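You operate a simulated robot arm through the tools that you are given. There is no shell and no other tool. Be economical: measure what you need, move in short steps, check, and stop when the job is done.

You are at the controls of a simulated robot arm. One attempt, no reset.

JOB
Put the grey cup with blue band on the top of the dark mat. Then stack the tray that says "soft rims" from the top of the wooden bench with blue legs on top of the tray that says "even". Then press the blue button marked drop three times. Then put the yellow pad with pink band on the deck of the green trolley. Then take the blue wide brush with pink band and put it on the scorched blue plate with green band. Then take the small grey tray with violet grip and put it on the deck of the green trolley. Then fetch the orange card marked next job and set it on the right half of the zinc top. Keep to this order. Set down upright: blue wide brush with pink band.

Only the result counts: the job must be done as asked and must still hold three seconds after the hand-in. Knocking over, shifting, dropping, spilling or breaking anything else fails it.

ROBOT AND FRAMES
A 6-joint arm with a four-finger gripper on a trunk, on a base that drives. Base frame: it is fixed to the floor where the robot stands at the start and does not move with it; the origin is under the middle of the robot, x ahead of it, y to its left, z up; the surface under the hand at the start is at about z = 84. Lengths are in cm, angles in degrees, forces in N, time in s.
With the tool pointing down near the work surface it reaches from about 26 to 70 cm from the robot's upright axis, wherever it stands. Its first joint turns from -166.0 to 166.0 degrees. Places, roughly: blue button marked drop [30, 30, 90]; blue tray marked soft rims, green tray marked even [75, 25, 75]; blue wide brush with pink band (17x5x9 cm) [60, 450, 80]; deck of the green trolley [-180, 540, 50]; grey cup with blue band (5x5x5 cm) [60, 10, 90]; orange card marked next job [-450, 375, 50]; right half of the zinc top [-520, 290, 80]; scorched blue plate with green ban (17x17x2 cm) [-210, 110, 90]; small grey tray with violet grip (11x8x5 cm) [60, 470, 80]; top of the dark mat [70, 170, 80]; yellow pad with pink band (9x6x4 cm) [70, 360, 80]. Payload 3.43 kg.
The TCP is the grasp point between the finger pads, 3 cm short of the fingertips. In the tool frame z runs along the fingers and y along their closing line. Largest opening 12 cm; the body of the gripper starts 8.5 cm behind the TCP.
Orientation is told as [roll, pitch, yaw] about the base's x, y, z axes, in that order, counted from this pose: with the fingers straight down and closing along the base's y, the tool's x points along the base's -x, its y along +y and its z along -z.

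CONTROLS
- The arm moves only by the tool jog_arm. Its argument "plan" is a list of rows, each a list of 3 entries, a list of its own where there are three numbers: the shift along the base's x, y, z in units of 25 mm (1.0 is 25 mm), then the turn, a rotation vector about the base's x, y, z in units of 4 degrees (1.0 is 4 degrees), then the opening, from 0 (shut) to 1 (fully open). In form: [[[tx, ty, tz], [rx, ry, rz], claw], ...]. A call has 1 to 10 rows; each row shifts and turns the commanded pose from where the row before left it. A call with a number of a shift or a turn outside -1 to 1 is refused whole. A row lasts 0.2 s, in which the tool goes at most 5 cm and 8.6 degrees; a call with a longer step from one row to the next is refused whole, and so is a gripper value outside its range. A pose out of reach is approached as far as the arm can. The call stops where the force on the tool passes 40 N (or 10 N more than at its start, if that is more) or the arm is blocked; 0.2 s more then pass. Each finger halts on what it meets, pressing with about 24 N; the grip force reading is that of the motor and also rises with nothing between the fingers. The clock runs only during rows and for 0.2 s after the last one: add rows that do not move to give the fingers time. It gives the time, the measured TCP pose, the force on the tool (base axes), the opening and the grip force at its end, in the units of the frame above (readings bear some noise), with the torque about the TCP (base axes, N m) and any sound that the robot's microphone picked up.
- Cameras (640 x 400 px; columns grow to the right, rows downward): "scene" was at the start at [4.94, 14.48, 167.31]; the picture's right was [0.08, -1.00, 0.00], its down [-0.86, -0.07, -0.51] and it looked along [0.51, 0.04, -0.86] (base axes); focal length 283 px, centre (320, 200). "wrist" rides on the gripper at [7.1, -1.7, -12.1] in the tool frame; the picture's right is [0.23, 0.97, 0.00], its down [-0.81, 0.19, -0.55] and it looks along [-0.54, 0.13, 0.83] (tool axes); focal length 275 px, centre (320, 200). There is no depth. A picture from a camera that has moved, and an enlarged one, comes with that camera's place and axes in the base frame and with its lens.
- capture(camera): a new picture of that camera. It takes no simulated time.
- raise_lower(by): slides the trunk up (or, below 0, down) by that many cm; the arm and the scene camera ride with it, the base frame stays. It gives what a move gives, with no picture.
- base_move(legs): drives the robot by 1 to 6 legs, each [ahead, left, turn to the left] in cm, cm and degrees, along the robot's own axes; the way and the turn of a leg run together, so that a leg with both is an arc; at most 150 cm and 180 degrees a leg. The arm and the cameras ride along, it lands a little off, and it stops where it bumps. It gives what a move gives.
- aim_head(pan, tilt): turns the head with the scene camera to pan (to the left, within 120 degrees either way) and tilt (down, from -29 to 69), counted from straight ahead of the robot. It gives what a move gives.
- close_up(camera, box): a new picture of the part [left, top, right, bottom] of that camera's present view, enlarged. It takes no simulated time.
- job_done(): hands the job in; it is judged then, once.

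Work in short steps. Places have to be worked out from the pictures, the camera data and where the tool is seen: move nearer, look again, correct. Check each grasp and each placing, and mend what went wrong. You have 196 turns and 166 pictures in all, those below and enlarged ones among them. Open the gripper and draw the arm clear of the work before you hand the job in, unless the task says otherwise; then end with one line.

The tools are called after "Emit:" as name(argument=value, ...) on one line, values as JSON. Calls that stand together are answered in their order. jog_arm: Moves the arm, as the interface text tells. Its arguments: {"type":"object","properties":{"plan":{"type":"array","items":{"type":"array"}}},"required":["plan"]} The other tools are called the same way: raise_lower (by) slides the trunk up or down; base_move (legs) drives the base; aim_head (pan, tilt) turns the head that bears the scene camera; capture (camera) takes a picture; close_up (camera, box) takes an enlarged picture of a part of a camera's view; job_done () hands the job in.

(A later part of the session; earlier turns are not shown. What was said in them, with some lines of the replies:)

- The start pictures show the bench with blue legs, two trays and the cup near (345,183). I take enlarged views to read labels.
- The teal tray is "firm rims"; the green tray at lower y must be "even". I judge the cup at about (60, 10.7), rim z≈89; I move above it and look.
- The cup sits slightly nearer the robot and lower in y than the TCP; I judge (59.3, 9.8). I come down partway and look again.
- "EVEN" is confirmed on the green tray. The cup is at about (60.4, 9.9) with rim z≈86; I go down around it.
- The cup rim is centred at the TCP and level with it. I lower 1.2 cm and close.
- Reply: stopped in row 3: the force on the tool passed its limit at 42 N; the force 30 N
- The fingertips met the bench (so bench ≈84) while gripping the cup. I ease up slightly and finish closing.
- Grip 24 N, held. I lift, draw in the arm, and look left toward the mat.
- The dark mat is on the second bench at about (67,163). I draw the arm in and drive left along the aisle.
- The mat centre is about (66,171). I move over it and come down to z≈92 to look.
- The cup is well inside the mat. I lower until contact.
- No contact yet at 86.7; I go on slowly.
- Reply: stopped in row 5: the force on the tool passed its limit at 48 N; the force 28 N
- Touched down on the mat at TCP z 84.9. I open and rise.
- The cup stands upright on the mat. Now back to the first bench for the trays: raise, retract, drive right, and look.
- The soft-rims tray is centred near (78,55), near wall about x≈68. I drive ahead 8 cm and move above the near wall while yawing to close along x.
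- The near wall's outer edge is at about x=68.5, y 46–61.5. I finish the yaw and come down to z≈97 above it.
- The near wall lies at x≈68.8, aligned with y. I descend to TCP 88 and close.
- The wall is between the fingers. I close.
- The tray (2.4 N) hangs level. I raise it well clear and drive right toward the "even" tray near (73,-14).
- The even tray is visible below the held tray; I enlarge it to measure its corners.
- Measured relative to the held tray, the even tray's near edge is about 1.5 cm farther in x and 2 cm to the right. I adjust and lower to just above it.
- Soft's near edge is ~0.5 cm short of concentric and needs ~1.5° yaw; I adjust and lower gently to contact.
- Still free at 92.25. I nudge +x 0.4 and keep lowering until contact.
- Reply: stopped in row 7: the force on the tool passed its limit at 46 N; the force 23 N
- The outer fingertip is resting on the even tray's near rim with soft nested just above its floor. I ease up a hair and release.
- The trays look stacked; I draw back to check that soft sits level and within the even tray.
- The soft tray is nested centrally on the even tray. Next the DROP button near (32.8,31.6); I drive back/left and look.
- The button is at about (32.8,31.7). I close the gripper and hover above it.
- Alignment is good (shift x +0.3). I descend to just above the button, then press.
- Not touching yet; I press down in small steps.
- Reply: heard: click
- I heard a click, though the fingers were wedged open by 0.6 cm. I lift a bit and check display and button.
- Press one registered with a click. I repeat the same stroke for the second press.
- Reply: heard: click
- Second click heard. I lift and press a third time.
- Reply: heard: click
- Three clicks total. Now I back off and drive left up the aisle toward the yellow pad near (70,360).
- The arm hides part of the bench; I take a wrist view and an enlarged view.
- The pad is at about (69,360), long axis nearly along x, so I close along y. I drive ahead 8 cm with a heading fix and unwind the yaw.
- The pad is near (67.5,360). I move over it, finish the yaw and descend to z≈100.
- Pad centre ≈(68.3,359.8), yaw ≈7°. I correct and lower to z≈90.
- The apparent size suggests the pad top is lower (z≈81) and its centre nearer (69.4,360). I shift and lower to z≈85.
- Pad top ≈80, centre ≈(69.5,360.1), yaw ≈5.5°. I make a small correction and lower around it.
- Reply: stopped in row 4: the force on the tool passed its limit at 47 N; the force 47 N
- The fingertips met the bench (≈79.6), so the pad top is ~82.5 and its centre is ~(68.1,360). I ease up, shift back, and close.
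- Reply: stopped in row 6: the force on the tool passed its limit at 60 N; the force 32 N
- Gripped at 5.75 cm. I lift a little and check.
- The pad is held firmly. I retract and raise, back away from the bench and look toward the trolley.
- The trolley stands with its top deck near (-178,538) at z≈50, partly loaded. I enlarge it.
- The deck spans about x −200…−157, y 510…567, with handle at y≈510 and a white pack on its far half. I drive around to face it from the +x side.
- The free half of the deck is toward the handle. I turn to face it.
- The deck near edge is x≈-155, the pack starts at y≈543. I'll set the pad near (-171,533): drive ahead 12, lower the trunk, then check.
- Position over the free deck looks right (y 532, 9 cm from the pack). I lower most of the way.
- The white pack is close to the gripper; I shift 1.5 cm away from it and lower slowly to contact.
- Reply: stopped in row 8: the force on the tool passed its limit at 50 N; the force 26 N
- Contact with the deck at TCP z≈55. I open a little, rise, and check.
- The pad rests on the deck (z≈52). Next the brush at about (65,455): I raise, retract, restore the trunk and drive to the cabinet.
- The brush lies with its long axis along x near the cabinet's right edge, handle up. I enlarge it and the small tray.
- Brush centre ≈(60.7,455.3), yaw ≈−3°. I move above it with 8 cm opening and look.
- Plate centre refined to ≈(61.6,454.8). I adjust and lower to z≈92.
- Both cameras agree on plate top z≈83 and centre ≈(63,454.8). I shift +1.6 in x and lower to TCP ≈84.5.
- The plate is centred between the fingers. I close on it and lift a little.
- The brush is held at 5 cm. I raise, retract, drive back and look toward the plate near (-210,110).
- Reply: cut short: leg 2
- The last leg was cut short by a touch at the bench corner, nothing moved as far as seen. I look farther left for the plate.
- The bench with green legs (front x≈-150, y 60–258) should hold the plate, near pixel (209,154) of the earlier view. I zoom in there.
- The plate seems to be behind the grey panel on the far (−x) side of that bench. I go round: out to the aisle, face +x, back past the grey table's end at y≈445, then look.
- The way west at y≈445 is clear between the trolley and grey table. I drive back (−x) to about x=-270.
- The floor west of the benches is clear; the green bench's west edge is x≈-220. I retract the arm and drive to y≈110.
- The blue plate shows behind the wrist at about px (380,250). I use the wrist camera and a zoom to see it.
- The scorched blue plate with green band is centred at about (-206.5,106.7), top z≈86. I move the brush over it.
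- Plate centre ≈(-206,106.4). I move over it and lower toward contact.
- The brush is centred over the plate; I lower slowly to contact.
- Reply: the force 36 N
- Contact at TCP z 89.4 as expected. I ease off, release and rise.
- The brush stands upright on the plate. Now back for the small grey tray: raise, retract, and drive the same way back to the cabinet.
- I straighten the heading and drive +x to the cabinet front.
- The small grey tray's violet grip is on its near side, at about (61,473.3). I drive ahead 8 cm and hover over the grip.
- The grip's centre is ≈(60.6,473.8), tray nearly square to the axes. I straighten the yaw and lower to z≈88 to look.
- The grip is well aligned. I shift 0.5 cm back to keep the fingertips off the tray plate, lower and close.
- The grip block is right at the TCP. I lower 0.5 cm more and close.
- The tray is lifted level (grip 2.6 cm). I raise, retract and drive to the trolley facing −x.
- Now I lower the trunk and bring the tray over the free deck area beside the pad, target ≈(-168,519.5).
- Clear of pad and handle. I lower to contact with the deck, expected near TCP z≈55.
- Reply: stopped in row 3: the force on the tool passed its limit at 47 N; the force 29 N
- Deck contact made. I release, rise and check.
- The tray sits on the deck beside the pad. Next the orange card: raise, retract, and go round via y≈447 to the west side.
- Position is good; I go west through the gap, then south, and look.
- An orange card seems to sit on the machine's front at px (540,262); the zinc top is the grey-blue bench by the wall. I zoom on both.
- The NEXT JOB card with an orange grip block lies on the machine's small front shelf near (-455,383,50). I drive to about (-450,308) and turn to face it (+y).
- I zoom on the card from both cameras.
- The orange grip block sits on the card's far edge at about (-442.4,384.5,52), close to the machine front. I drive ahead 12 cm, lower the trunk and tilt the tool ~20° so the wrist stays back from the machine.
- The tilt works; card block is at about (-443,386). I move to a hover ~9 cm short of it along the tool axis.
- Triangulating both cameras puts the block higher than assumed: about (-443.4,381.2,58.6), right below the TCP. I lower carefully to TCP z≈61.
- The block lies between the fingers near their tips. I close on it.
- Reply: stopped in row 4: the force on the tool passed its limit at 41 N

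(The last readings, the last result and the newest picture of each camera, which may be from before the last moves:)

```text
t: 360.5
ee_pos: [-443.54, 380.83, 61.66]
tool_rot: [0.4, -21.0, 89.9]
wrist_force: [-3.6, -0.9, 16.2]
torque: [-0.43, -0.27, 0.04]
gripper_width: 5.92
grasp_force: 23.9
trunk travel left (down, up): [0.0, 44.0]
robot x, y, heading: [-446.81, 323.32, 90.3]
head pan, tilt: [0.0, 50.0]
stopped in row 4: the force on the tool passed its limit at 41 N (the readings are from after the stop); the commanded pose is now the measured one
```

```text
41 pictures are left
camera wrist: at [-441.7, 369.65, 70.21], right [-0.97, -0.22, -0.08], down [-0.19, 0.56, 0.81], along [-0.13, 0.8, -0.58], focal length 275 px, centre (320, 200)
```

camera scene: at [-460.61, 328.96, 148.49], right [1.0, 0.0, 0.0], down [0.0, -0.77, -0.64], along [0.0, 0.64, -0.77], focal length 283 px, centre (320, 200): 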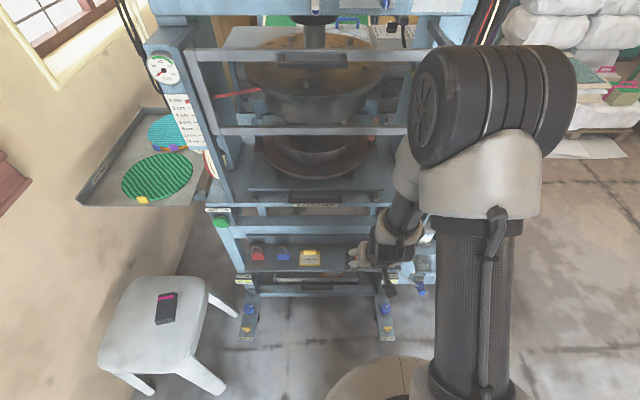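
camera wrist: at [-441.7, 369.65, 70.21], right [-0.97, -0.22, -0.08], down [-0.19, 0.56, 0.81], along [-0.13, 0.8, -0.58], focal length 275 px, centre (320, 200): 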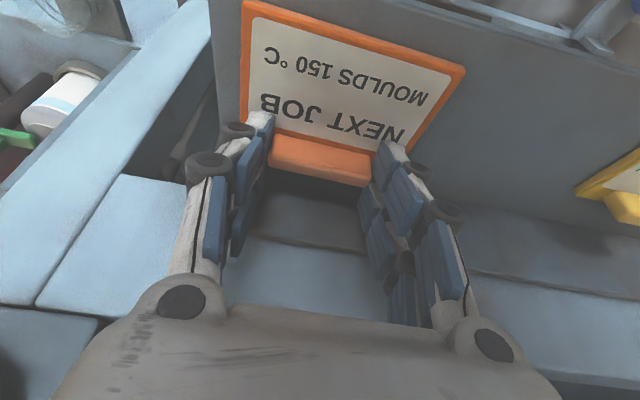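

Gripped at 5.9 cm with 24 N. I lift a little and check that the card follows.

Emit:
jog_arm(plan=[[[0, 0, 0.15], [0, 0, 0], 0.35], [[0, 0, 0.3], [0, 0, 0], 0.35], [[0, -0.1, 0.4], [0, 0, 0], 0.35], [[0, -0.2, 0.4], [0, 0, 0], 0.35], [[0, 0, 0], [0, 0, 0], 0.35]])

Emit:
capture(camera="wrist")

Emit:
close_up(camera="scene", box=[300, 200, 440, 300])

```text
t: 361.7
ee_pos: [-443.42, 379.99, 64.68]
tool_rot: [0.4, -20.7, 89.7]
wrist_force: [0.7, 0.2, -0.7]
torque: [0.02, 0.02, 0.01]
gripper_width: 5.88
grasp_force: 23.8
trunk travel left (down, up): [0.0, 44.0]
robot x, y, heading: [-446.76, 323.73, 90.0]
head pan, tilt: [0.0, 50.0]
```

```text
40 pictures are left
camera wrist: at [-441.63, 368.88, 73.25], right [-0.97, -0.22, -0.07], down [-0.19, 0.56, 0.8], along [-0.13, 0.8, -0.59], focal length 275 px, centre (320, 200)
```

wrist: 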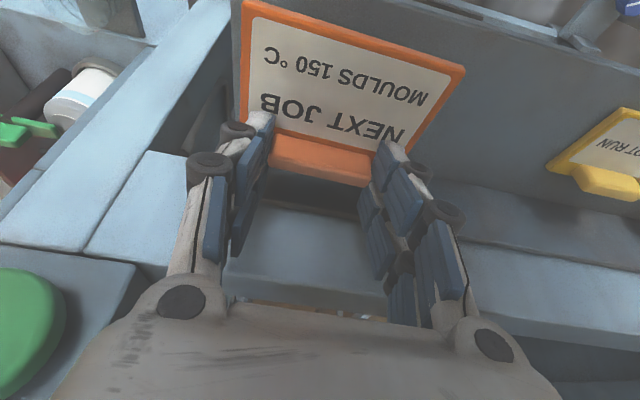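

```text
4.00 times, centred on (370, 250) of scene
camera zoom: at [-460.64, 328.93, 148.49], right [1.0, 0.0, 0.0], down [0.0, -0.77, -0.64], along [0.0, 0.64, -0.77], focal length 1132 px, centre (120, 0)
```

zoom: 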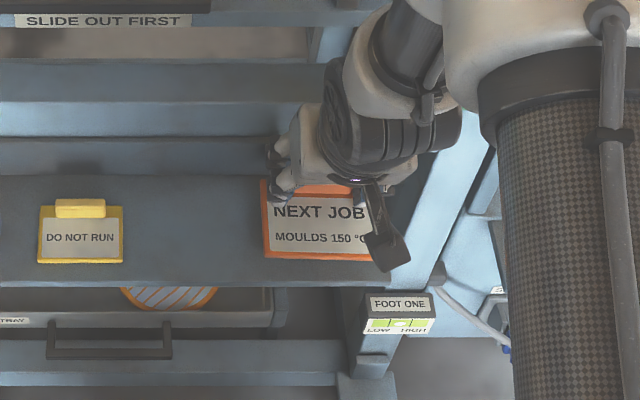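

The card is held. I retreat up and toward the robot, raise the trunk, back away and turn toward the zinc bench.

Emit:
jog_arm(plan=[[[0, -0.3, 0.9], [0, 0, 0], 0.35], [[0, -0.3, 0.9], [0, 0, 0], 0.35], [[0, -0.8, 0.9], [0, 0, 0], 0.35], [[0, -0.8, 0.9], [0, 0, 0], 0.35], [[0, -0.8, 0.9], [0, 0, 0], 0.35], [[0, -0.8, 0.9], [0, 0, 0], 0.35], [[0, -0.8, 0.9], [0, 0, 0], 0.35]])

Emit:
raise_lower(by=20)

Emit:
base_move(legs=[[-35, 0, 0], [0, 0, 90]])

Emit:
aim_head(pan=0, tilt=45)

Emit:
capture(camera="scene")

```text
t: 363.3
ee_pos: [-443.44, 368.49, 80.18]
tool_rot: [0.4, -20.8, 89.9]
wrist_force: [0.3, -0.1, -0.7]
torque: [-0.01, 0.01, 0.01]
gripper_width: 5.89
grasp_force: 23.8
trunk travel left (down, up): [0.0, 44.0]
robot x, y, heading: [-447.0, 323.29, 90.1]
head pan, tilt: [0.0, 50.0]
```

```text
t: 365.5
ee_pos: [-443.22, 368.53, 100.16]
tool_rot: [0.4, -20.7, 89.8]
wrist_force: [-0.3, 0.3, -0.3]
torque: [0.02, 0.0, 0.01]
gripper_width: 5.88
grasp_force: 24.5
trunk travel left (down, up): [-20.0, 24.0]
robot x, y, heading: [-446.89, 323.46, 90.1]
head pan, tilt: [0.0, 50.0]
```

```text
t: 371.5
ee_pos: [-492.01, 293.52, 100.19]
tool_rot: [0.4, -20.7, 178.6]
wrist_force: [-0.1, -0.7, -0.7]
torque: [0.01, 0.04, -0.02]
gripper_width: 5.92
grasp_force: 23.6
trunk travel left (down, up): [-20.0, 24.0]
robot x, y, heading: [-446.75, 289.08, 178.6]
head pan, tilt: [0.0, 50.0]
```

```text
t: 372.2
ee_pos: [-492.08, 293.54, 100.16]
tool_rot: [0.5, -20.7, 178.4]
wrist_force: [0.2, 0.5, -0.8]
torque: [0.02, 0.01, 0.0]
gripper_width: 5.88
grasp_force: 23.7
trunk travel left (down, up): [-20.0, 24.0]
robot x, y, heading: [-446.85, 289.07, 178.6]
head pan, tilt: [0.0, 45.0]
```

```text
38 pictures are left
camera scene: at [-453.19, 275.05, 169.18], right [0.02, 1.0, 0.0], down [0.71, -0.02, -0.71], along [-0.71, 0.02, -0.71], focal length 283 px, centre (320, 200)
```

scene: 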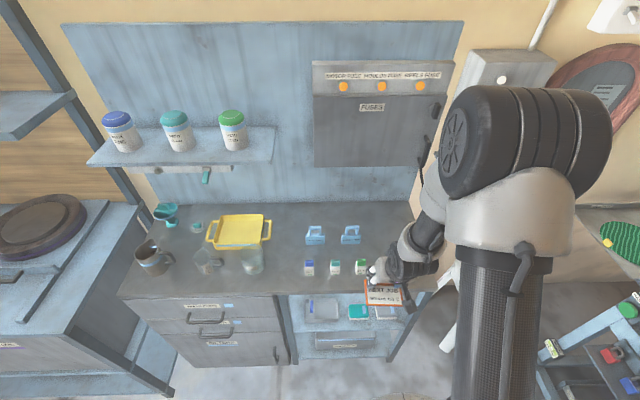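

The right half's free spot is at its right end, y≈298–312, clear of bottles (x≈-505,y≤292) and clips. I shift the base right 15 and ahead 6.

Emit:
base_move(legs=[[0, -14, 1.4], [6, 0, 0]])

Emit:
capture(camera="scene")

Emit:
capture(camera="wrist")

```text
t: 374.1
ee_pos: [-497.95, 306.24, 100.17]
tool_rot: [0.4, -20.7, 179.9]
wrist_force: [0.2, 0.9, -0.6]
torque: [-0.03, -0.01, 0.02]
gripper_width: 5.9
grasp_force: 24.6
trunk travel left (down, up): [-20.0, 24.0]
robot x, y, heading: [-452.45, 303.13, -179.9]
head pan, tilt: [0.0, 45.0]
```

```text
37 pictures are left
camera scene: at [-458.68, 288.74, 169.17], right [0.0, 1.0, 0.0], down [0.71, 0.0, -0.71], along [-0.71, 0.0, -0.71], focal length 283 px, centre (320, 200)
```

scene: 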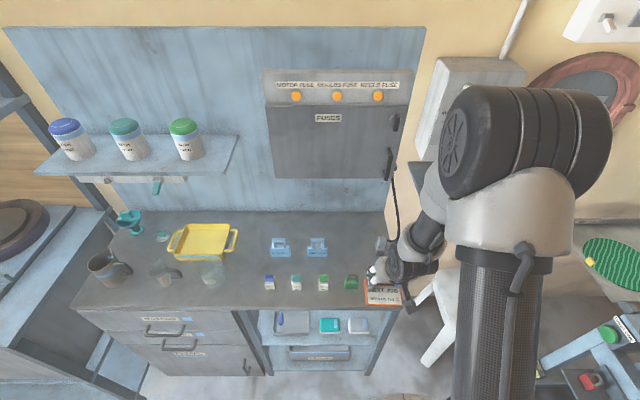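

```text
36 pictures are left
camera wrist: at [-486.99, 307.9, 108.81], right [0.22, -0.97, -0.07], down [-0.56, -0.19, 0.8], along [-0.8, -0.13, -0.59], focal length 275 px, centre (320, 200)
```

wrist: 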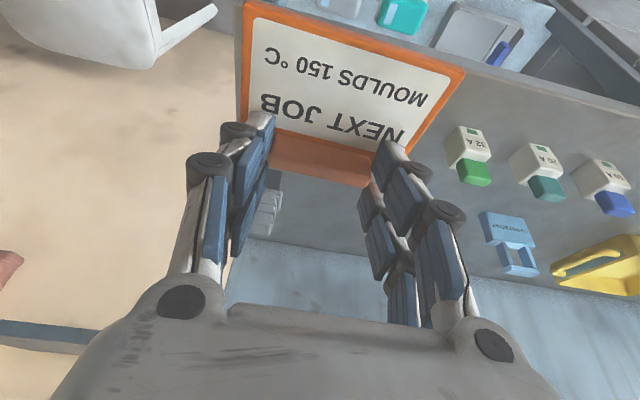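

There is a green lock near (-508,300) and another object at the back right. I zoom to find a free patch on the right half.

Emit:
close_up(camera="scene", box=[230, 190, 430, 320])

Emit:
close_up(camera="wrist", box=[230, 100, 640, 330])

```text
3.08 times, centred on (330, 255) of scene
camera zoom: at [-458.68, 288.74, 169.17], right [0.0, 1.0, 0.0], down [0.71, 0.0, -0.71], along [-0.71, 0.0, -0.71], focal length 871 px, centre (289, 31)
```

zoom: 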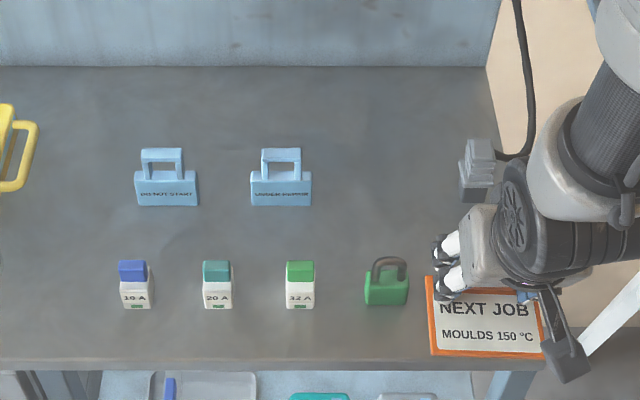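

```text
1.56 times, centred on (435, 215) of wrist
camera zoom: at [-486.99, 307.9, 108.81], right [0.22, -0.97, -0.07], down [-0.56, -0.19, 0.8], along [-0.8, -0.13, -0.59], focal length 430 px, centre (140, 177)
```

zoom: 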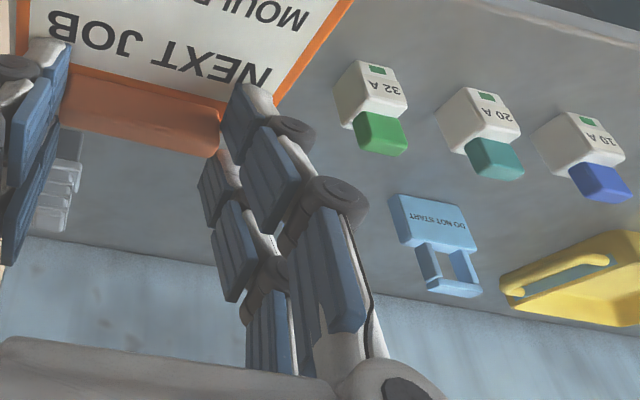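

A free patch exists right of the second clip: card centre about (-517,300.5), between clip (y≤291.5) and grey object (y≥309), behind the lock. I move there at height.

Emit:
jog_arm(plan=[[[-0.9, -0.25, 0], [0, 0, 0], 0.35], [[-0.9, -0.25, 0], [0, 0, 0], 0.35], [[-0.9, -0.25, 0], [0, 0, 0], 0.35], [[-0.9, -0.25, 0], [0, 0, 0], 0.35], [[-0.9, -0.25, 0], [0, 0, 0], 0.35], [[-0.9, -0.25, 0], [0, 0, 0], 0.35], [[-0.9, -0.25, 0], [0, 0, 0], 0.35], [[-0.9, -0.25, 0], [0, 0, 0], 0.35], [[-0.9, -0.25, -0.4], [0, 0, 0], 0.35], [[-1, 0, -0.8], [0, 0, 0], 0.35]])

Emit:
close_up(camera="scene", box=[230, 190, 430, 320])

Emit:
capture(camera="wrist")

```text
t: 376.3
ee_pos: [-512.3, 302.13, 99.15]
tool_rot: [-0.4, -25.1, -179.9]
wrist_force: [0.7, -0.7, -0.8]
torque: [-0.02, 0.0, 0.02]
gripper_width: 5.92
grasp_force: 23.9
out of reach, approached as far as the arm can: row 4, 5, 6, 7, 8, 9, 10
trunk travel left (down, up): [-20.0, 24.0]
robot x, y, heading: [-452.89, 302.69, -179.8]
head pan, tilt: [0.0, 45.0]
```

```text
3.08 times, centred on (330, 255) of scene
camera zoom: at [-458.5, 288.82, 169.18], right [0.0, 1.0, 0.0], down [0.71, 0.0, -0.71], along [-0.71, 0.0, -0.71], focal length 871 px, centre (289, 31)
```

zoom: 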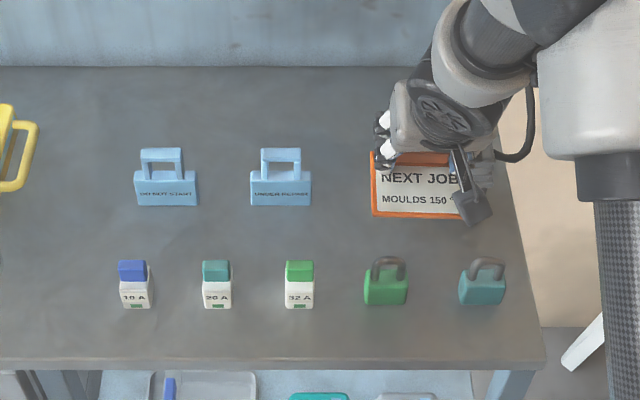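

```text
32 pictures are left
camera wrist: at [-500.81, 303.76, 107.05], right [0.21, -0.97, -0.1], down [-0.5, -0.2, 0.84], along [-0.84, -0.12, -0.53], focal length 275 px, centre (320, 200)
```

wrist: 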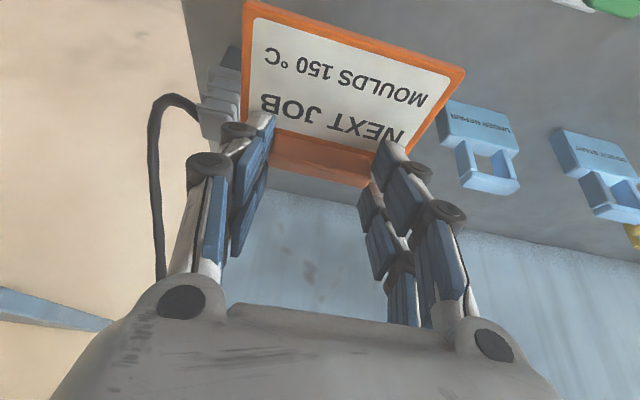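

The arm ran out of reach at this height (tilt grew to 25°). I move the base 5 cm nearer, then lower straight down a bit to regain reach.

Emit:
base_move(legs=[[5, 0, 0]])

Emit:
jog_arm(plan=[[[0, 0, -0.6], [0, 0, 0], 0.35], [[0, 0, -0.6], [0, 0, 0], 0.35], [[0, 0, -0.6], [0, 0, 0], 0.35], [[0, 0, 0], [0, 0, 0], 0.35]])

Emit:
close_up(camera="scene", box=[230, 190, 430, 320])

```text
t: 377.2
ee_pos: [-517.36, 302.32, 99.22]
tool_rot: [-0.2, -25.0, 179.9]
wrist_force: [-0.8, 0.7, -0.8]
torque: [-0.03, -0.05, 0.0]
gripper_width: 5.91
grasp_force: 24.0
trunk travel left (down, up): [-20.0, 24.0]
robot x, y, heading: [-457.68, 302.91, -179.9]
head pan, tilt: [0.0, 45.0]
```

```text
t: 378.2
ee_pos: [-517.11, 302.31, 97.4]
tool_rot: [-0.6, -25.0, 179.9]
wrist_force: [-0.1, 0.9, -1.2]
torque: [0.02, -0.01, 0.01]
gripper_width: 5.89
grasp_force: 23.8
out of reach, approached as far as the arm can: row 1, 2, 3
trunk travel left (down, up): [-20.0, 24.0]
robot x, y, heading: [-457.83, 303.05, -180.0]
head pan, tilt: [0.0, 45.0]
```

```text
3.08 times, centred on (330, 255) of scene
camera zoom: at [-463.36, 288.75, 169.18], right [0.0, 1.0, 0.0], down [0.71, 0.0, -0.71], along [-0.71, 0.0, -0.71], focal length 871 px, centre (289, 31)
```

zoom: 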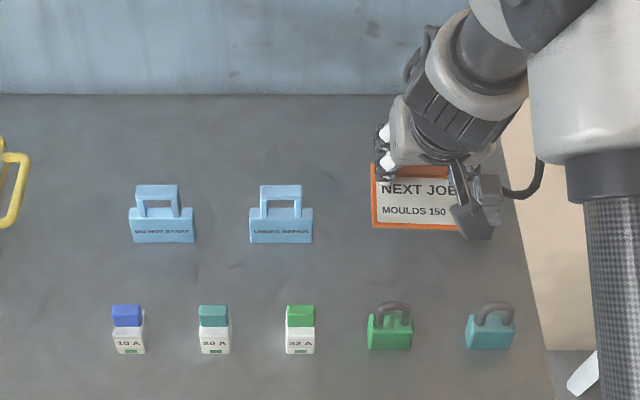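

It seems the commanded pose is still farther out. I pull the command back in x by ~3 cm and lower further.

Emit:
jog_arm(plan=[[[0.6, 0, 0], [0, 0, 0], 0.35], [[0.6, 0, 0], [0, 0, 0], 0.35], [[0, 0, -0.4], [0, 0, 0], 0.35], [[0, 0, 0], [0, 0, 0], 0.35]])

```text
t: 379.2
ee_pos: [-513.55, 302.66, 97.2]
tool_rot: [-1.8, -23.4, 179.9]
wrist_force: [1.1, 0.7, -0.9]
torque: [-0.01, 0.01, 0.01]
gripper_width: 5.93
grasp_force: 24.2
out of reach, approached as far as the arm can: row 3
trunk travel left (down, up): [-20.0, 24.0]
robot x, y, heading: [-457.45, 302.65, -180.0]
head pan, tilt: [0.0, 45.0]
```

The wrist seems to hit a limit in this tall, tilted posture. I retract, raise the trunk 14 cm and instead lower the arm, giving the same posture that worked at pick-up.

Emit:
jog_arm(plan=[[[1, 0, 0.4], [0, 0, 0], 0.35], [[1, 0, 0.4], [0, 0, 0], 0.35], [[1, 0, 0], [0, 0, 0], 0.35], [[1, 0, 0], [0, 0, 0], 0.35], [[0, 0, 0], [0, 0, 0], 0.35]])

Emit:
raise_lower(by=14)

Emit:
jog_arm(plan=[[[0, 0, -0.8], [0, 0, 0], 0.35], [[0, 0, -0.8], [0, 0, 0], 0.35], [[0, 0, -0.8], [0, 0, 0], 0.35], [[0, 0, -0.8], [0, 0, 0], 0.35], [[0, 0, -0.8], [0, 0, 0], 0.35], [[0, 0, 0], [0, 0, 0], 0.35]])

```text
t: 380.4
ee_pos: [-506.35, 298.22, 97.16]
tool_rot: [-1.0, -25.0, 179.7]
wrist_force: [-0.2, -0.3, -0.2]
torque: [-0.03, -0.01, 0.0]
gripper_width: 5.89
grasp_force: 24.1
out of reach, approached as far as the arm can: row 1, 2, 3, 4
trunk travel left (down, up): [-20.0, 24.0]
robot x, y, heading: [-457.71, 302.9, -179.8]
head pan, tilt: [0.0, 45.0]
```

```text
t: 382.1
ee_pos: [-506.37, 298.02, 111.29]
tool_rot: [-0.9, -24.9, 179.7]
wrist_force: [-0.3, 0.7, -0.2]
torque: [0.0, 0.01, -0.02]
gripper_width: 5.9
grasp_force: 24.0
trunk travel left (down, up): [-34.0, 10.0]
robot x, y, heading: [-457.4, 302.87, -179.8]
head pan, tilt: [0.0, 45.0]
```

```text
t: 383.4
ee_pos: [-509.09, 298.04, 102.67]
tool_rot: [-2.1, -24.7, -179.9]
wrist_force: [0.6, 0.3, -1.1]
torque: [0.0, 0.01, -0.01]
gripper_width: 5.91
grasp_force: 23.5
out of reach, approached as far as the arm can: row 2, 3, 4, 5
trunk travel left (down, up): [-34.0, 10.0]
robot x, y, heading: [-457.64, 302.36, -180.0]
head pan, tilt: [0.0, 45.0]
```

The arm is stuck against some limit. I try moving up and back with a slight un-tilt to free it.

Emit:
jog_arm(plan=[[[0.4, 0, 0.8], [0, 0, 0], 0.35], [[0.4, 0, 0.8], [0, 0, 0], 0.35], [[0.4, 0, 0.8], [0, -0.5, 0], 0.35], [[0, 0, 0], [0, -0.5, 0], 0.35], [[0, 0, 0], [0, 0, 0], 0.35]])

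Emit:
capture(camera="scene")

```text
t: 384.6
ee_pos: [-506.75, 298.07, 109.01]
tool_rot: [-1.0, -21.0, 179.7]
wrist_force: [0.3, 0.7, -0.4]
torque: [-0.01, 0.01, -0.04]
gripper_width: 5.92
grasp_force: 24.0
out of reach, approached as far as the arm can: row 1
trunk travel left (down, up): [-34.0, 10.0]
robot x, y, heading: [-457.57, 302.57, -180.2]
head pan, tilt: [0.0, 45.0]
```

```text
30 pictures are left
camera scene: at [-463.32, 288.76, 183.18], right [0.0, 1.0, 0.0], down [0.71, 0.0, -0.71], along [-0.71, 0.0, -0.71], focal length 283 px, centre (320, 200)
```

scene: 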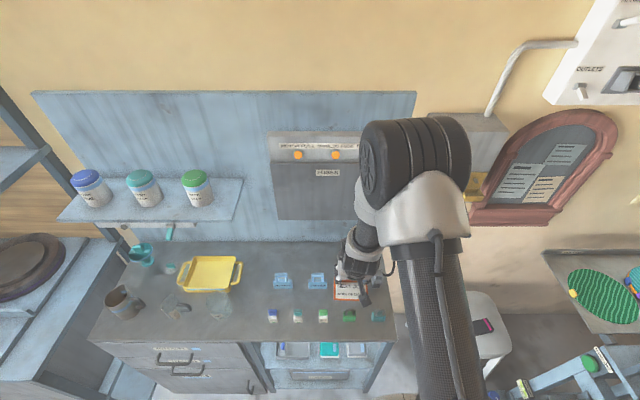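

Tilt is back to 21° and the pose is reachable again. I descend in small steps here to see how far it goes.

Emit:
jog_arm(plan=[[[0, 0, -0.6], [0, 0, 0], 0.35], [[0, 0, -0.6], [0, 0, 0], 0.35], [[0, 0, -0.6], [0, 0, 0], 0.35], [[0, 0, 0], [0, 0, 0], 0.35]])

```text
t: 385.6
ee_pos: [-506.72, 297.97, 104.44]
tool_rot: [-1.5, -20.7, 179.7]
wrist_force: [-0.2, 0.3, -0.8]
torque: [0.03, -0.01, 0.0]
gripper_width: 5.9
grasp_force: 24.5
trunk travel left (down, up): [-34.0, 10.0]
robot x, y, heading: [-457.16, 302.86, -179.8]
head pan, tilt: [0.0, 45.0]
```

Fine now. I continue down to z≈98, then extend gradually.

Emit:
jog_arm(plan=[[[0, 0, -0.6], [0, 0, 0], 0.35], [[0, 0, -0.6], [0, 0, 0], 0.35], [[0, 0, -0.6], [0, 0, 0], 0.35], [[0, 0, -0.6], [0, 0, 0], 0.35], [[-0.5, 0.2, 0], [0, 0, 0], 0.35], [[-0.5, 0.2, 0], [0, 0, 0], 0.35], [[0, 0, 0], [0, 0, 0], 0.35]])

```text
t: 387.2
ee_pos: [-510.6, 298.44, 99.08]
tool_rot: [-1.3, -21.0, 179.7]
wrist_force: [-0.5, -0.9, 0.2]
torque: [0.01, -0.01, -0.02]
gripper_width: 5.9
grasp_force: 24.0
out of reach, approached as far as the arm can: row 2, 3, 4, 5
trunk travel left (down, up): [-34.0, 10.0]
robot x, y, heading: [-457.61, 302.82, -179.6]
head pan, tilt: [0.0, 45.0]
```

Extending restores reach at this height. I follow the diagonal used at pick-up: extend 8 cm more at this height.

Emit:
jog_arm(plan=[[[-0.6, 0.2, 0], [0, 0, 0], 0.35], [[-0.6, 0.2, 0], [0, 0, 0], 0.35], [[-0.6, 0.2, 0], [0, 0, 0], 0.35], [[-0.6, 0.2, 0], [0, 0, 0], 0.35], [[-0.6, 0, 0], [0, 0, 0], 0.35], [[0, 0, 0], [0, 0, 0], 0.35]])

Emit:
close_up(camera="scene", box=[230, 220, 430, 340])

```text
t: 388.6
ee_pos: [-518.07, 300.68, 98.97]
tool_rot: [-0.9, -21.0, 179.7]
wrist_force: [0.5, 0.1, -1.0]
torque: [0.01, -0.01, -0.01]
gripper_width: 5.92
grasp_force: 23.9
trunk travel left (down, up): [-34.0, 10.0]
robot x, y, heading: [-457.57, 303.1, -180.0]
head pan, tilt: [0.0, 45.0]
```

```text
3.20 times, centred on (330, 280) of scene
camera zoom: at [-463.35, 288.77, 183.18], right [0.0, 1.0, 0.0], down [0.71, 0.0, -0.71], along [-0.71, 0.0, -0.71], focal length 906 px, centre (288, -56)
```

zoom: 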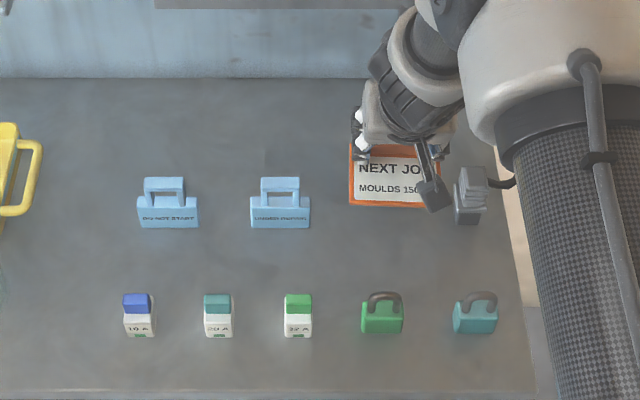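

The card is over the free patch with ~3 cm margins. I nudge 0.8 cm farther and lower it with the trunk by 10.

Emit:
jog_arm(plan=[[[-0.3, 0, 0], [0, 0, 0], 0.35], [[0, 0, 0], [0, 0, 0], 0.35]])

Emit:
raise_lower(by=-10)

Emit:
capture(camera="wrist")

Emit:
close_up(camera="scene", box=[230, 200, 430, 330])

```text
t: 389.2
ee_pos: [-518.45, 300.67, 99.15]
tool_rot: [-1.0, -21.0, 179.7]
wrist_force: [-0.3, -0.3, -0.9]
torque: [0.05, 0.01, 0.01]
gripper_width: 5.91
grasp_force: 24.0
out of reach, approached as far as the arm can: row 1
trunk travel left (down, up): [-34.0, 10.0]
robot x, y, heading: [-457.71, 303.0, -179.8]
head pan, tilt: [0.0, 45.0]
```

```text
t: 390.6
ee_pos: [-518.5, 300.75, 89.13]
tool_rot: [-1.0, -21.1, 179.6]
wrist_force: [1.1, -0.3, -0.7]
torque: [0.03, -0.02, 0.02]
gripper_width: 5.93
grasp_force: 24.1
trunk travel left (down, up): [-24.0, 20.0]
robot x, y, heading: [-457.93, 302.9, -180.0]
head pan, tilt: [0.0, 45.0]
```

```text
28 pictures are left
camera wrist: at [-507.48, 301.89, 97.69], right [0.2, -0.97, -0.1], down [-0.56, -0.2, 0.8], along [-0.8, -0.11, -0.59], focal length 275 px, centre (320, 200)
```

wrist: 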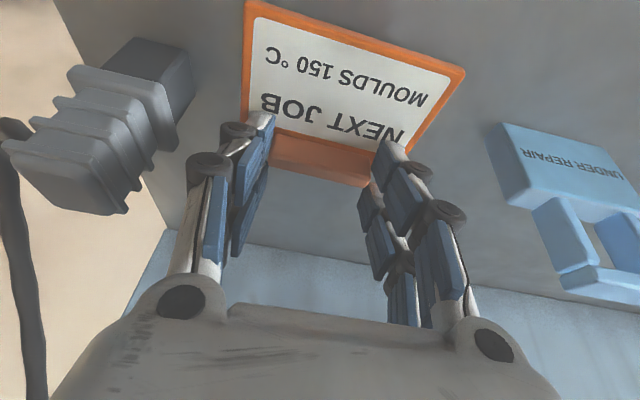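

```text
3.08 times, centred on (330, 265) of scene
camera zoom: at [-463.36, 288.76, 173.19], right [0.0, 1.0, 0.0], down [0.71, 0.0, -0.71], along [-0.71, 0.0, -0.71], focal length 871 px, centre (289, 0)
```

zoom: 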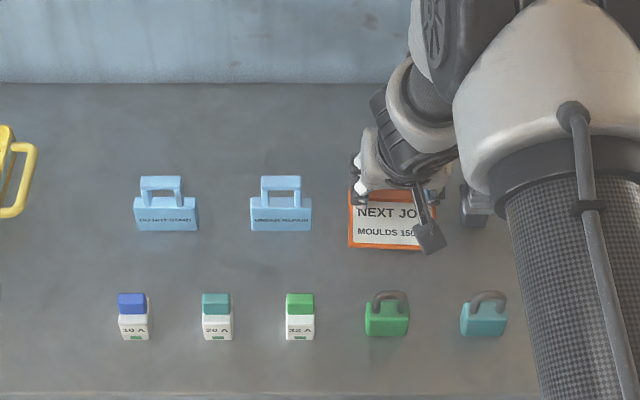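

Clear on both sides. I lower 2.5 cm more by trunk, then in small jog steps to contact.

Emit:
raise_lower(by=-2.5)

Emit:
jog_arm(plan=[[[0, 0, -0.15], [0, 0, 0], 0.35], [[0, 0, -0.15], [0, 0, 0], 0.35], [[0, 0, -0.15], [0, 0, 0], 0.35], [[0, 0, -0.15], [0, 0, 0], 0.35], [[0, 0, 0], [0, 0, 0], 0.35]])

```text
t: 391.1
ee_pos: [-519.12, 300.61, 88.22]
tool_rot: [-0.9, -21.8, 179.6]
wrist_force: [5.8, 1.1, 22.0]
torque: [-1.0, -0.79, 0.34]
gripper_width: 5.92
grasp_force: 23.8
trunk travel left (down, up): [-22.3, 21.7]
robot x, y, heading: [-457.35, 303.15, -180.0]
head pan, tilt: [0.0, 45.0]
stopped: the force on the tool passed its limit at 54 N (the readings are from after the stop); the commanded pose is now the measured one
```

```text
t: 391.6
ee_pos: [-519.34, 300.49, 88.17]
tool_rot: [-0.9, -22.2, 179.7]
wrist_force: [3.9, 0.5, 17.4]
torque: [-0.97, -0.68, 0.24]
gripper_width: 5.91
grasp_force: 24.2
trunk travel left (down, up): [-22.3, 21.7]
robot x, y, heading: [-457.55, 303.0, -180.0]
head pan, tilt: [0.0, 45.0]
stopped in row 2: the force on the tool passed its limit at 44 N (the readings are from after the stop); the commanded pose is now the measured one
```

Contact at z≈88, on the card's near −y corner. I check whether it is the bench top.

Emit:
close_up(camera="scene", box=[290, 220, 410, 310])

Emit:
capture(camera="wrist")

```text
4.44 times, centred on (350, 265) of scene
camera zoom: at [-463.23, 288.78, 171.53], right [0.0, 1.0, 0.0], down [0.71, 0.0, -0.71], along [-0.71, 0.0, -0.71], focal length 1258 px, centre (187, -89)
```

zoom: 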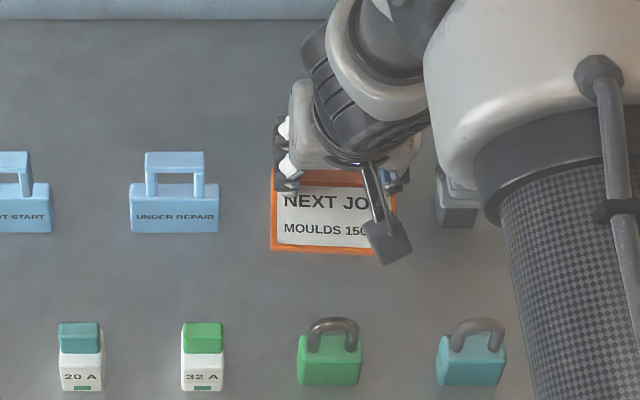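

```text
25 pictures are left
camera wrist: at [-508.21, 301.83, 96.51], right [0.2, -0.97, -0.1], down [-0.54, -0.2, 0.82], along [-0.81, -0.11, -0.57], focal length 275 px, centre (320, 200)
```

wrist: 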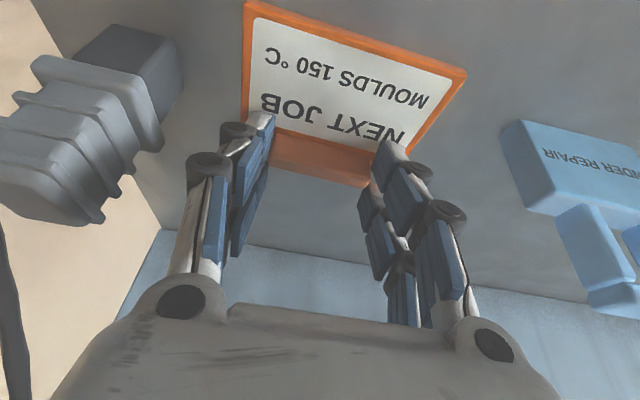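

The card is held sloped (shelf was inclined ~25°), so only its near edge touches. I lift 3 cm and rotate the tool back to vertical so the card becomes level.

Emit:
jog_arm(plan=[[[0, 0, 0.6], [0, 0, 0], 0.35], [[0, 0, 0.6], [0, 0, 0], 0.35], [[0, 0, 0.2], [0, -1, 0], 0.35], [[0, 0, 0], [0, -1, 0], 0.35], [[0, 0, 0], [0, -1, 0], 0.35], [[0, 0, 0], [0, -1, 0], 0.35], [[0, 0, 0], [0, -1, 0], 0.35], [[0, 0, 0], [0, 0, 0], 0.35]])

Emit:
capture(camera="wrist")

Emit:
close_up(camera="scene", box=[290, 220, 410, 310])

```text
t: 393.4
ee_pos: [-519.68, 301.91, 91.22]
tool_rot: [-2.9, -8.5, 179.6]
wrist_force: [-1.1, -0.1, -1.1]
torque: [-0.01, 0.05, 0.0]
gripper_width: 5.92
grasp_force: 24.2
out of reach, approached as far as the arm can: row 3, 4, 5
trunk travel left (down, up): [-22.3, 21.7]
robot x, y, heading: [-457.55, 302.53, -179.6]
head pan, tilt: [0.0, 45.0]
```

```text
24 pictures are left
camera wrist: at [-510.86, 302.67, 102.04], right [0.21, -0.97, -0.08], down [-0.72, -0.21, 0.66], along [-0.66, -0.08, -0.75], focal length 275 px, centre (320, 200)
```

wrist: 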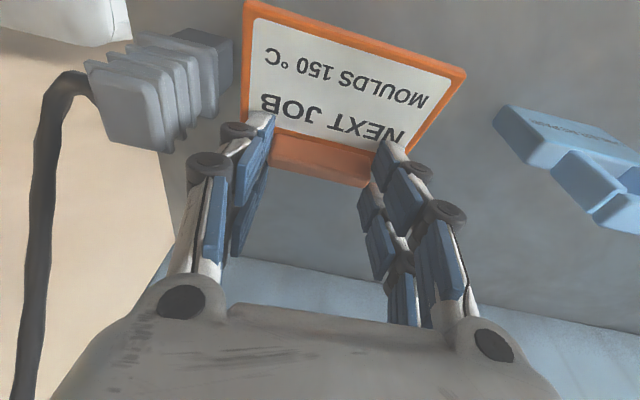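

```text
4.44 times, centred on (350, 265) of scene
camera zoom: at [-463.38, 288.76, 171.53], right [0.0, 1.0, 0.0], down [0.71, 0.0, -0.71], along [-0.71, 0.0, -0.71], focal length 1258 px, centre (187, -89)
```

zoom: 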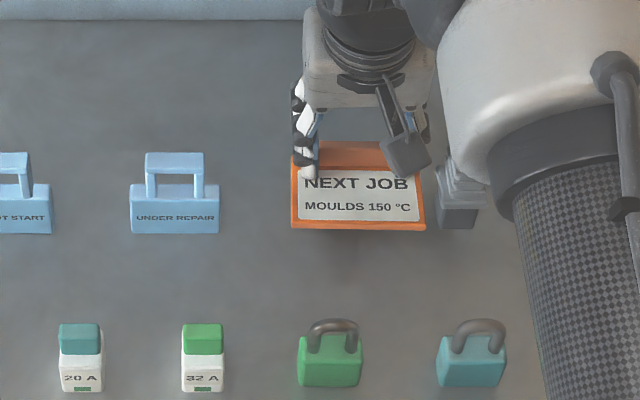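

Now tilt is 8.5° with a small roll. I correct roll, tilt ~3° more and y by −1.2 cm, then lower gently.

Emit:
jog_arm(plan=[[[0, -0.5, 0], [-0.7, -0.8, 0], 0.35], [[0, 0, -0.4], [0, 0, 0], 0.35], [[0, 0, -0.3], [0, 0, 0], 0.35], [[0, 0, 0], [0, 0, 0], 0.35]])

Emit:
close_up(camera="scene", box=[290, 220, 410, 310])

```text
t: 394.4
ee_pos: [-519.76, 300.48, 89.51]
tool_rot: [-0.2, -5.3, 179.2]
wrist_force: [-1.3, 1.1, -0.1]
torque: [-0.01, 0.01, -0.01]
gripper_width: 5.93
grasp_force: 23.7
trunk travel left (down, up): [-22.3, 21.7]
robot x, y, heading: [-457.57, 302.73, -179.7]
head pan, tilt: [0.0, 45.0]
```

```text
4.44 times, centred on (350, 265) of scene
camera zoom: at [-463.38, 288.76, 171.53], right [0.0, 1.0, 0.0], down [0.71, 0.0, -0.71], along [-0.71, 0.0, -0.71], focal length 1258 px, centre (187, -89)
```

zoom: 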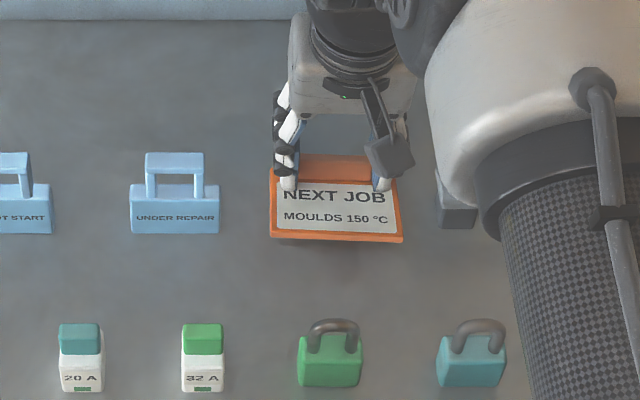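

I keep lowering slowly to contact and read the torque.

Emit:
jog_arm(plan=[[[0, 0, -0.2], [0, 0, 0], 0.35], [[0, 0, -0.2], [0, 0, 0], 0.35], [[0, 0, -0.15], [0, 0, 0], 0.35], [[0, 0, -0.15], [0, 0, 0], 0.35], [[0, 0, -0.15], [0, 0, 0], 0.35], [[0, 0, -0.15], [0, 0, 0], 0.35], [[0, 0, -0.15], [0, 0, 0], 0.35], [[0, 0, -0.15], [0, 0, 0], 0.35], [[0, 0, -0.15], [0, 0, 0], 0.35]])

Emit:
close_up(camera="scene", box=[290, 220, 410, 310])

```text
t: 395.6
ee_pos: [-519.95, 300.49, 87.84]
tool_rot: [0.0, -5.6, 179.2]
wrist_force: [5.0, 0.2, 14.8]
torque: [-0.17, -0.41, 0.05]
gripper_width: 5.91
grasp_force: 23.7
trunk travel left (down, up): [-22.3, 21.7]
robot x, y, heading: [-457.46, 302.67, -179.6]
head pan, tilt: [0.0, 45.0]
stopped in row 6: the force on the tool passed its limit at 41 N (the readings are from after the stop); the commanded pose is now the measured one
```

```text
4.44 times, centred on (350, 265) of scene
camera zoom: at [-463.22, 288.77, 171.52], right [0.0, 1.0, 0.0], down [0.71, 0.0, -0.71], along [-0.71, 0.0, -0.71], focal length 1258 px, centre (187, -89)
```

zoom: 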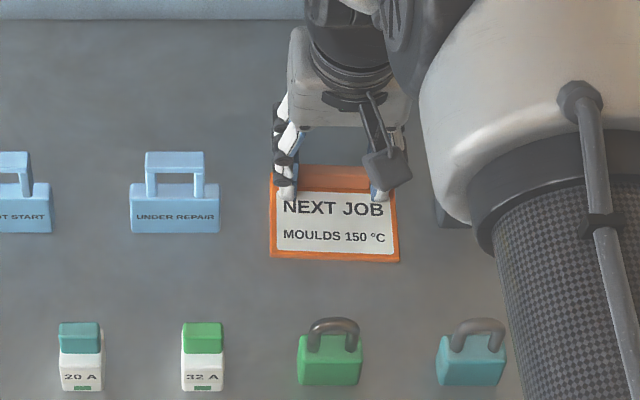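

Contact is now near the block side, so the card's near edge is slightly high. I raise a bit, tilt back ~5°, and lower again.

Emit:
jog_arm(plan=[[[0, 0, 0.3], [0, 0, 0], 0.35], [[0, 0, 0], [0, 1, 0], 0.35], [[0, 0, 0], [0, 0.2, 0], 0.35], [[0, 0, -0.15], [0, 0, 0], 0.35], [[0, 0, -0.1], [0, 0, 0], 0.35], [[0, 0, -0.1], [0, 0, 0], 0.35], [[0, 0, -0.1], [0, 0, 0], 0.35], [[0, 0, -0.1], [0, 0, 0], 0.35], [[0, 0, -0.1], [0, 0, 0], 0.35]])

Emit:
close_up(camera="scene", box=[290, 220, 410, 310])

```text
t: 397.2
ee_pos: [-520.33, 300.46, 87.85]
tool_rot: [-0.1, -10.9, 179.3]
wrist_force: [5.5, 0.0, 17.9]
torque: [-0.11, -0.83, 0.01]
gripper_width: 5.93
grasp_force: 23.7
trunk travel left (down, up): [-22.3, 21.7]
robot x, y, heading: [-456.94, 302.79, -180.2]
head pan, tilt: [0.0, 45.0]
stopped in row 7: the force on the tool passed its limit at 43 N (the readings are from after the stop); the commanded pose is now the measured one
```

```text
4.44 times, centred on (350, 265) of scene
camera zoom: at [-463.22, 288.76, 171.53], right [0.0, 1.0, 0.0], down [0.71, 0.0, -0.71], along [-0.71, 0.0, -0.71], focal length 1258 px, centre (187, -89)
```

zoom: 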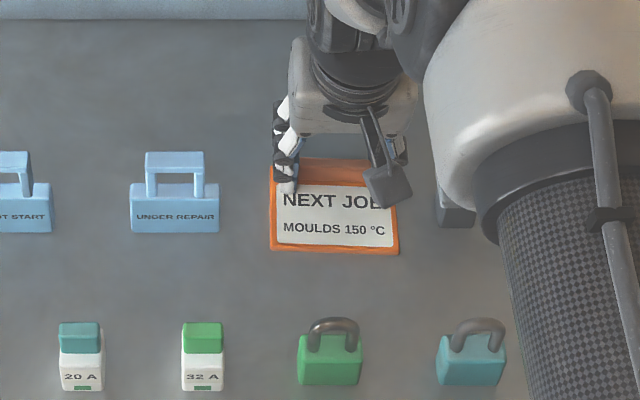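

Contact is now nearly under the card's middle; it's close to flat. I release and rise along the tool.

Emit:
jog_arm(plan=[[[0, 0, 0.04], [0, 0, 0], 0.45], [[0, 0, 0], [0, 0, 0], 0.6], [[0, 0, 0], [0, 0, 0], 0.65], [[0, 0, 0], [0, 0, 0], 0.65], [[0, 0, 0.6], [0, 0, 0], 0.65], [[0, 0, 0.8], [0, 0, 0], 0.65], [[0, 0, 0.8], [0, 0, 0], 0.65], [[0, 0, 0.8], [0, 0, 0], 0.65]])

Emit:
close_up(camera="scene", box=[270, 200, 410, 310])

Emit:
capture(camera="wrist")

```text
t: 399.0
ee_pos: [-520.18, 300.73, 95.28]
tool_rot: [-0.1, -10.7, 179.2]
wrist_force: [-0.1, 0.3, -0.4]
torque: [0.03, 0.0, -0.01]
gripper_width: 7.81
grasp_force: 0.1
trunk travel left (down, up): [-22.3, 21.7]
robot x, y, heading: [-457.55, 303.16, -179.9]
head pan, tilt: [0.0, 45.0]
```

```text
3.64 times, centred on (340, 255) of scene
camera zoom: at [-463.35, 288.76, 171.53], right [0.0, 1.0, 0.0], down [0.71, 0.0, -0.71], along [-0.71, 0.0, -0.71], focal length 1029 px, centre (247, 0)
```

zoom: 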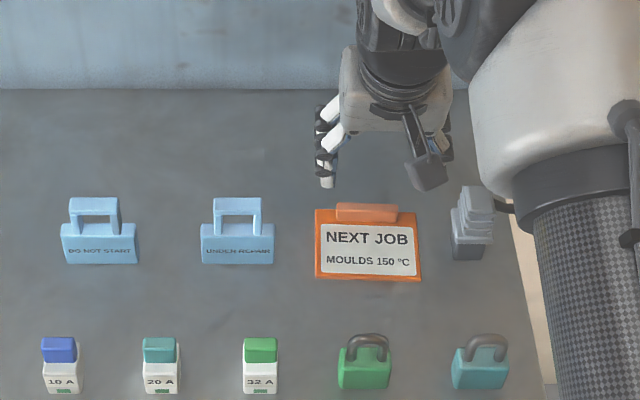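

```text
18 pictures are left
camera wrist: at [-510.92, 302.19, 105.6], right [0.21, -0.98, -0.04], down [-0.7, -0.18, 0.69], along [-0.68, -0.12, -0.72], focal length 275 px, centre (320, 200)
```

wrist: 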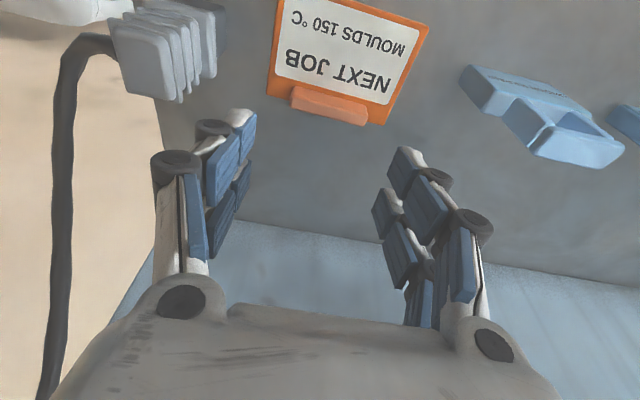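

The card lies flat on the right half, neighbours untouched. I raise and draw the arm clear.

Emit:
jog_arm(plan=[[[0, 0, 0.8], [0, -1, 0], 0.65], [[0, 0, 0.8], [0, -1, 0], 0.65], [[0.6, 0, 0.8], [0, -0.6, 0], 0.65], [[0.8, 0, 0.6], [0, 0, 0], 0.65], [[0.8, 0, 0.6], [0, 0, 0], 0.65], [[0.8, 0, 0.3], [0, 0, 0], 0.65], [[0.8, 0, 0], [0, 0, 0], 0.65], [[0.8, 0, 0], [0, 0, 0], 0.65]])

Emit:
base_move(legs=[[-25, 0, 0]])

Emit:
capture(camera="scene")

```text
t: 400.8
ee_pos: [-508.63, 300.43, 105.02]
tool_rot: [-0.1, -0.3, 179.1]
wrist_force: [0.0, 0.9, 0.0]
torque: [0.02, 0.01, -0.01]
gripper_width: 7.78
grasp_force: 0.0
trunk travel left (down, up): [-22.3, 21.7]
robot x, y, heading: [-457.64, 303.03, -179.8]
head pan, tilt: [0.0, 45.0]
```

```text
t: 402.6
ee_pos: [-483.56, 300.19, 104.96]
tool_rot: [-0.1, -0.3, 179.7]
wrist_force: [1.0, -1.2, -0.1]
torque: [-0.01, 0.04, -0.03]
gripper_width: 7.78
grasp_force: 0.2
trunk travel left (down, up): [-22.3, 21.7]
robot x, y, heading: [-432.6, 302.71, -179.3]
head pan, tilt: [0.0, 45.0]
```

```text
17 pictures are left
camera scene: at [-438.12, 288.83, 171.53], right [-0.01, 1.0, 0.0], down [0.71, 0.01, -0.71], along [-0.71, -0.01, -0.71], focal length 283 px, centre (320, 200)
```

scene: 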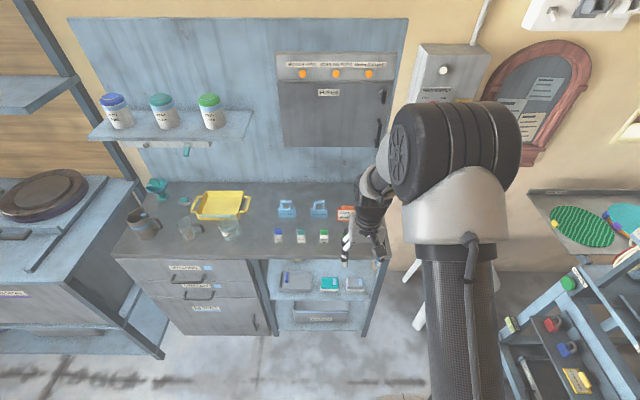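

All steps are done, and the last picture shows the zinc bench undisturbed, the arm clear and the gripper open. I hand in.

Emit:
job_done()

```text
The job is handed in.
```

All seven steps were done in the order given and the job is handed in; I have not seen a verdict, and I did not go back to recheck the earlier placements before handing in.
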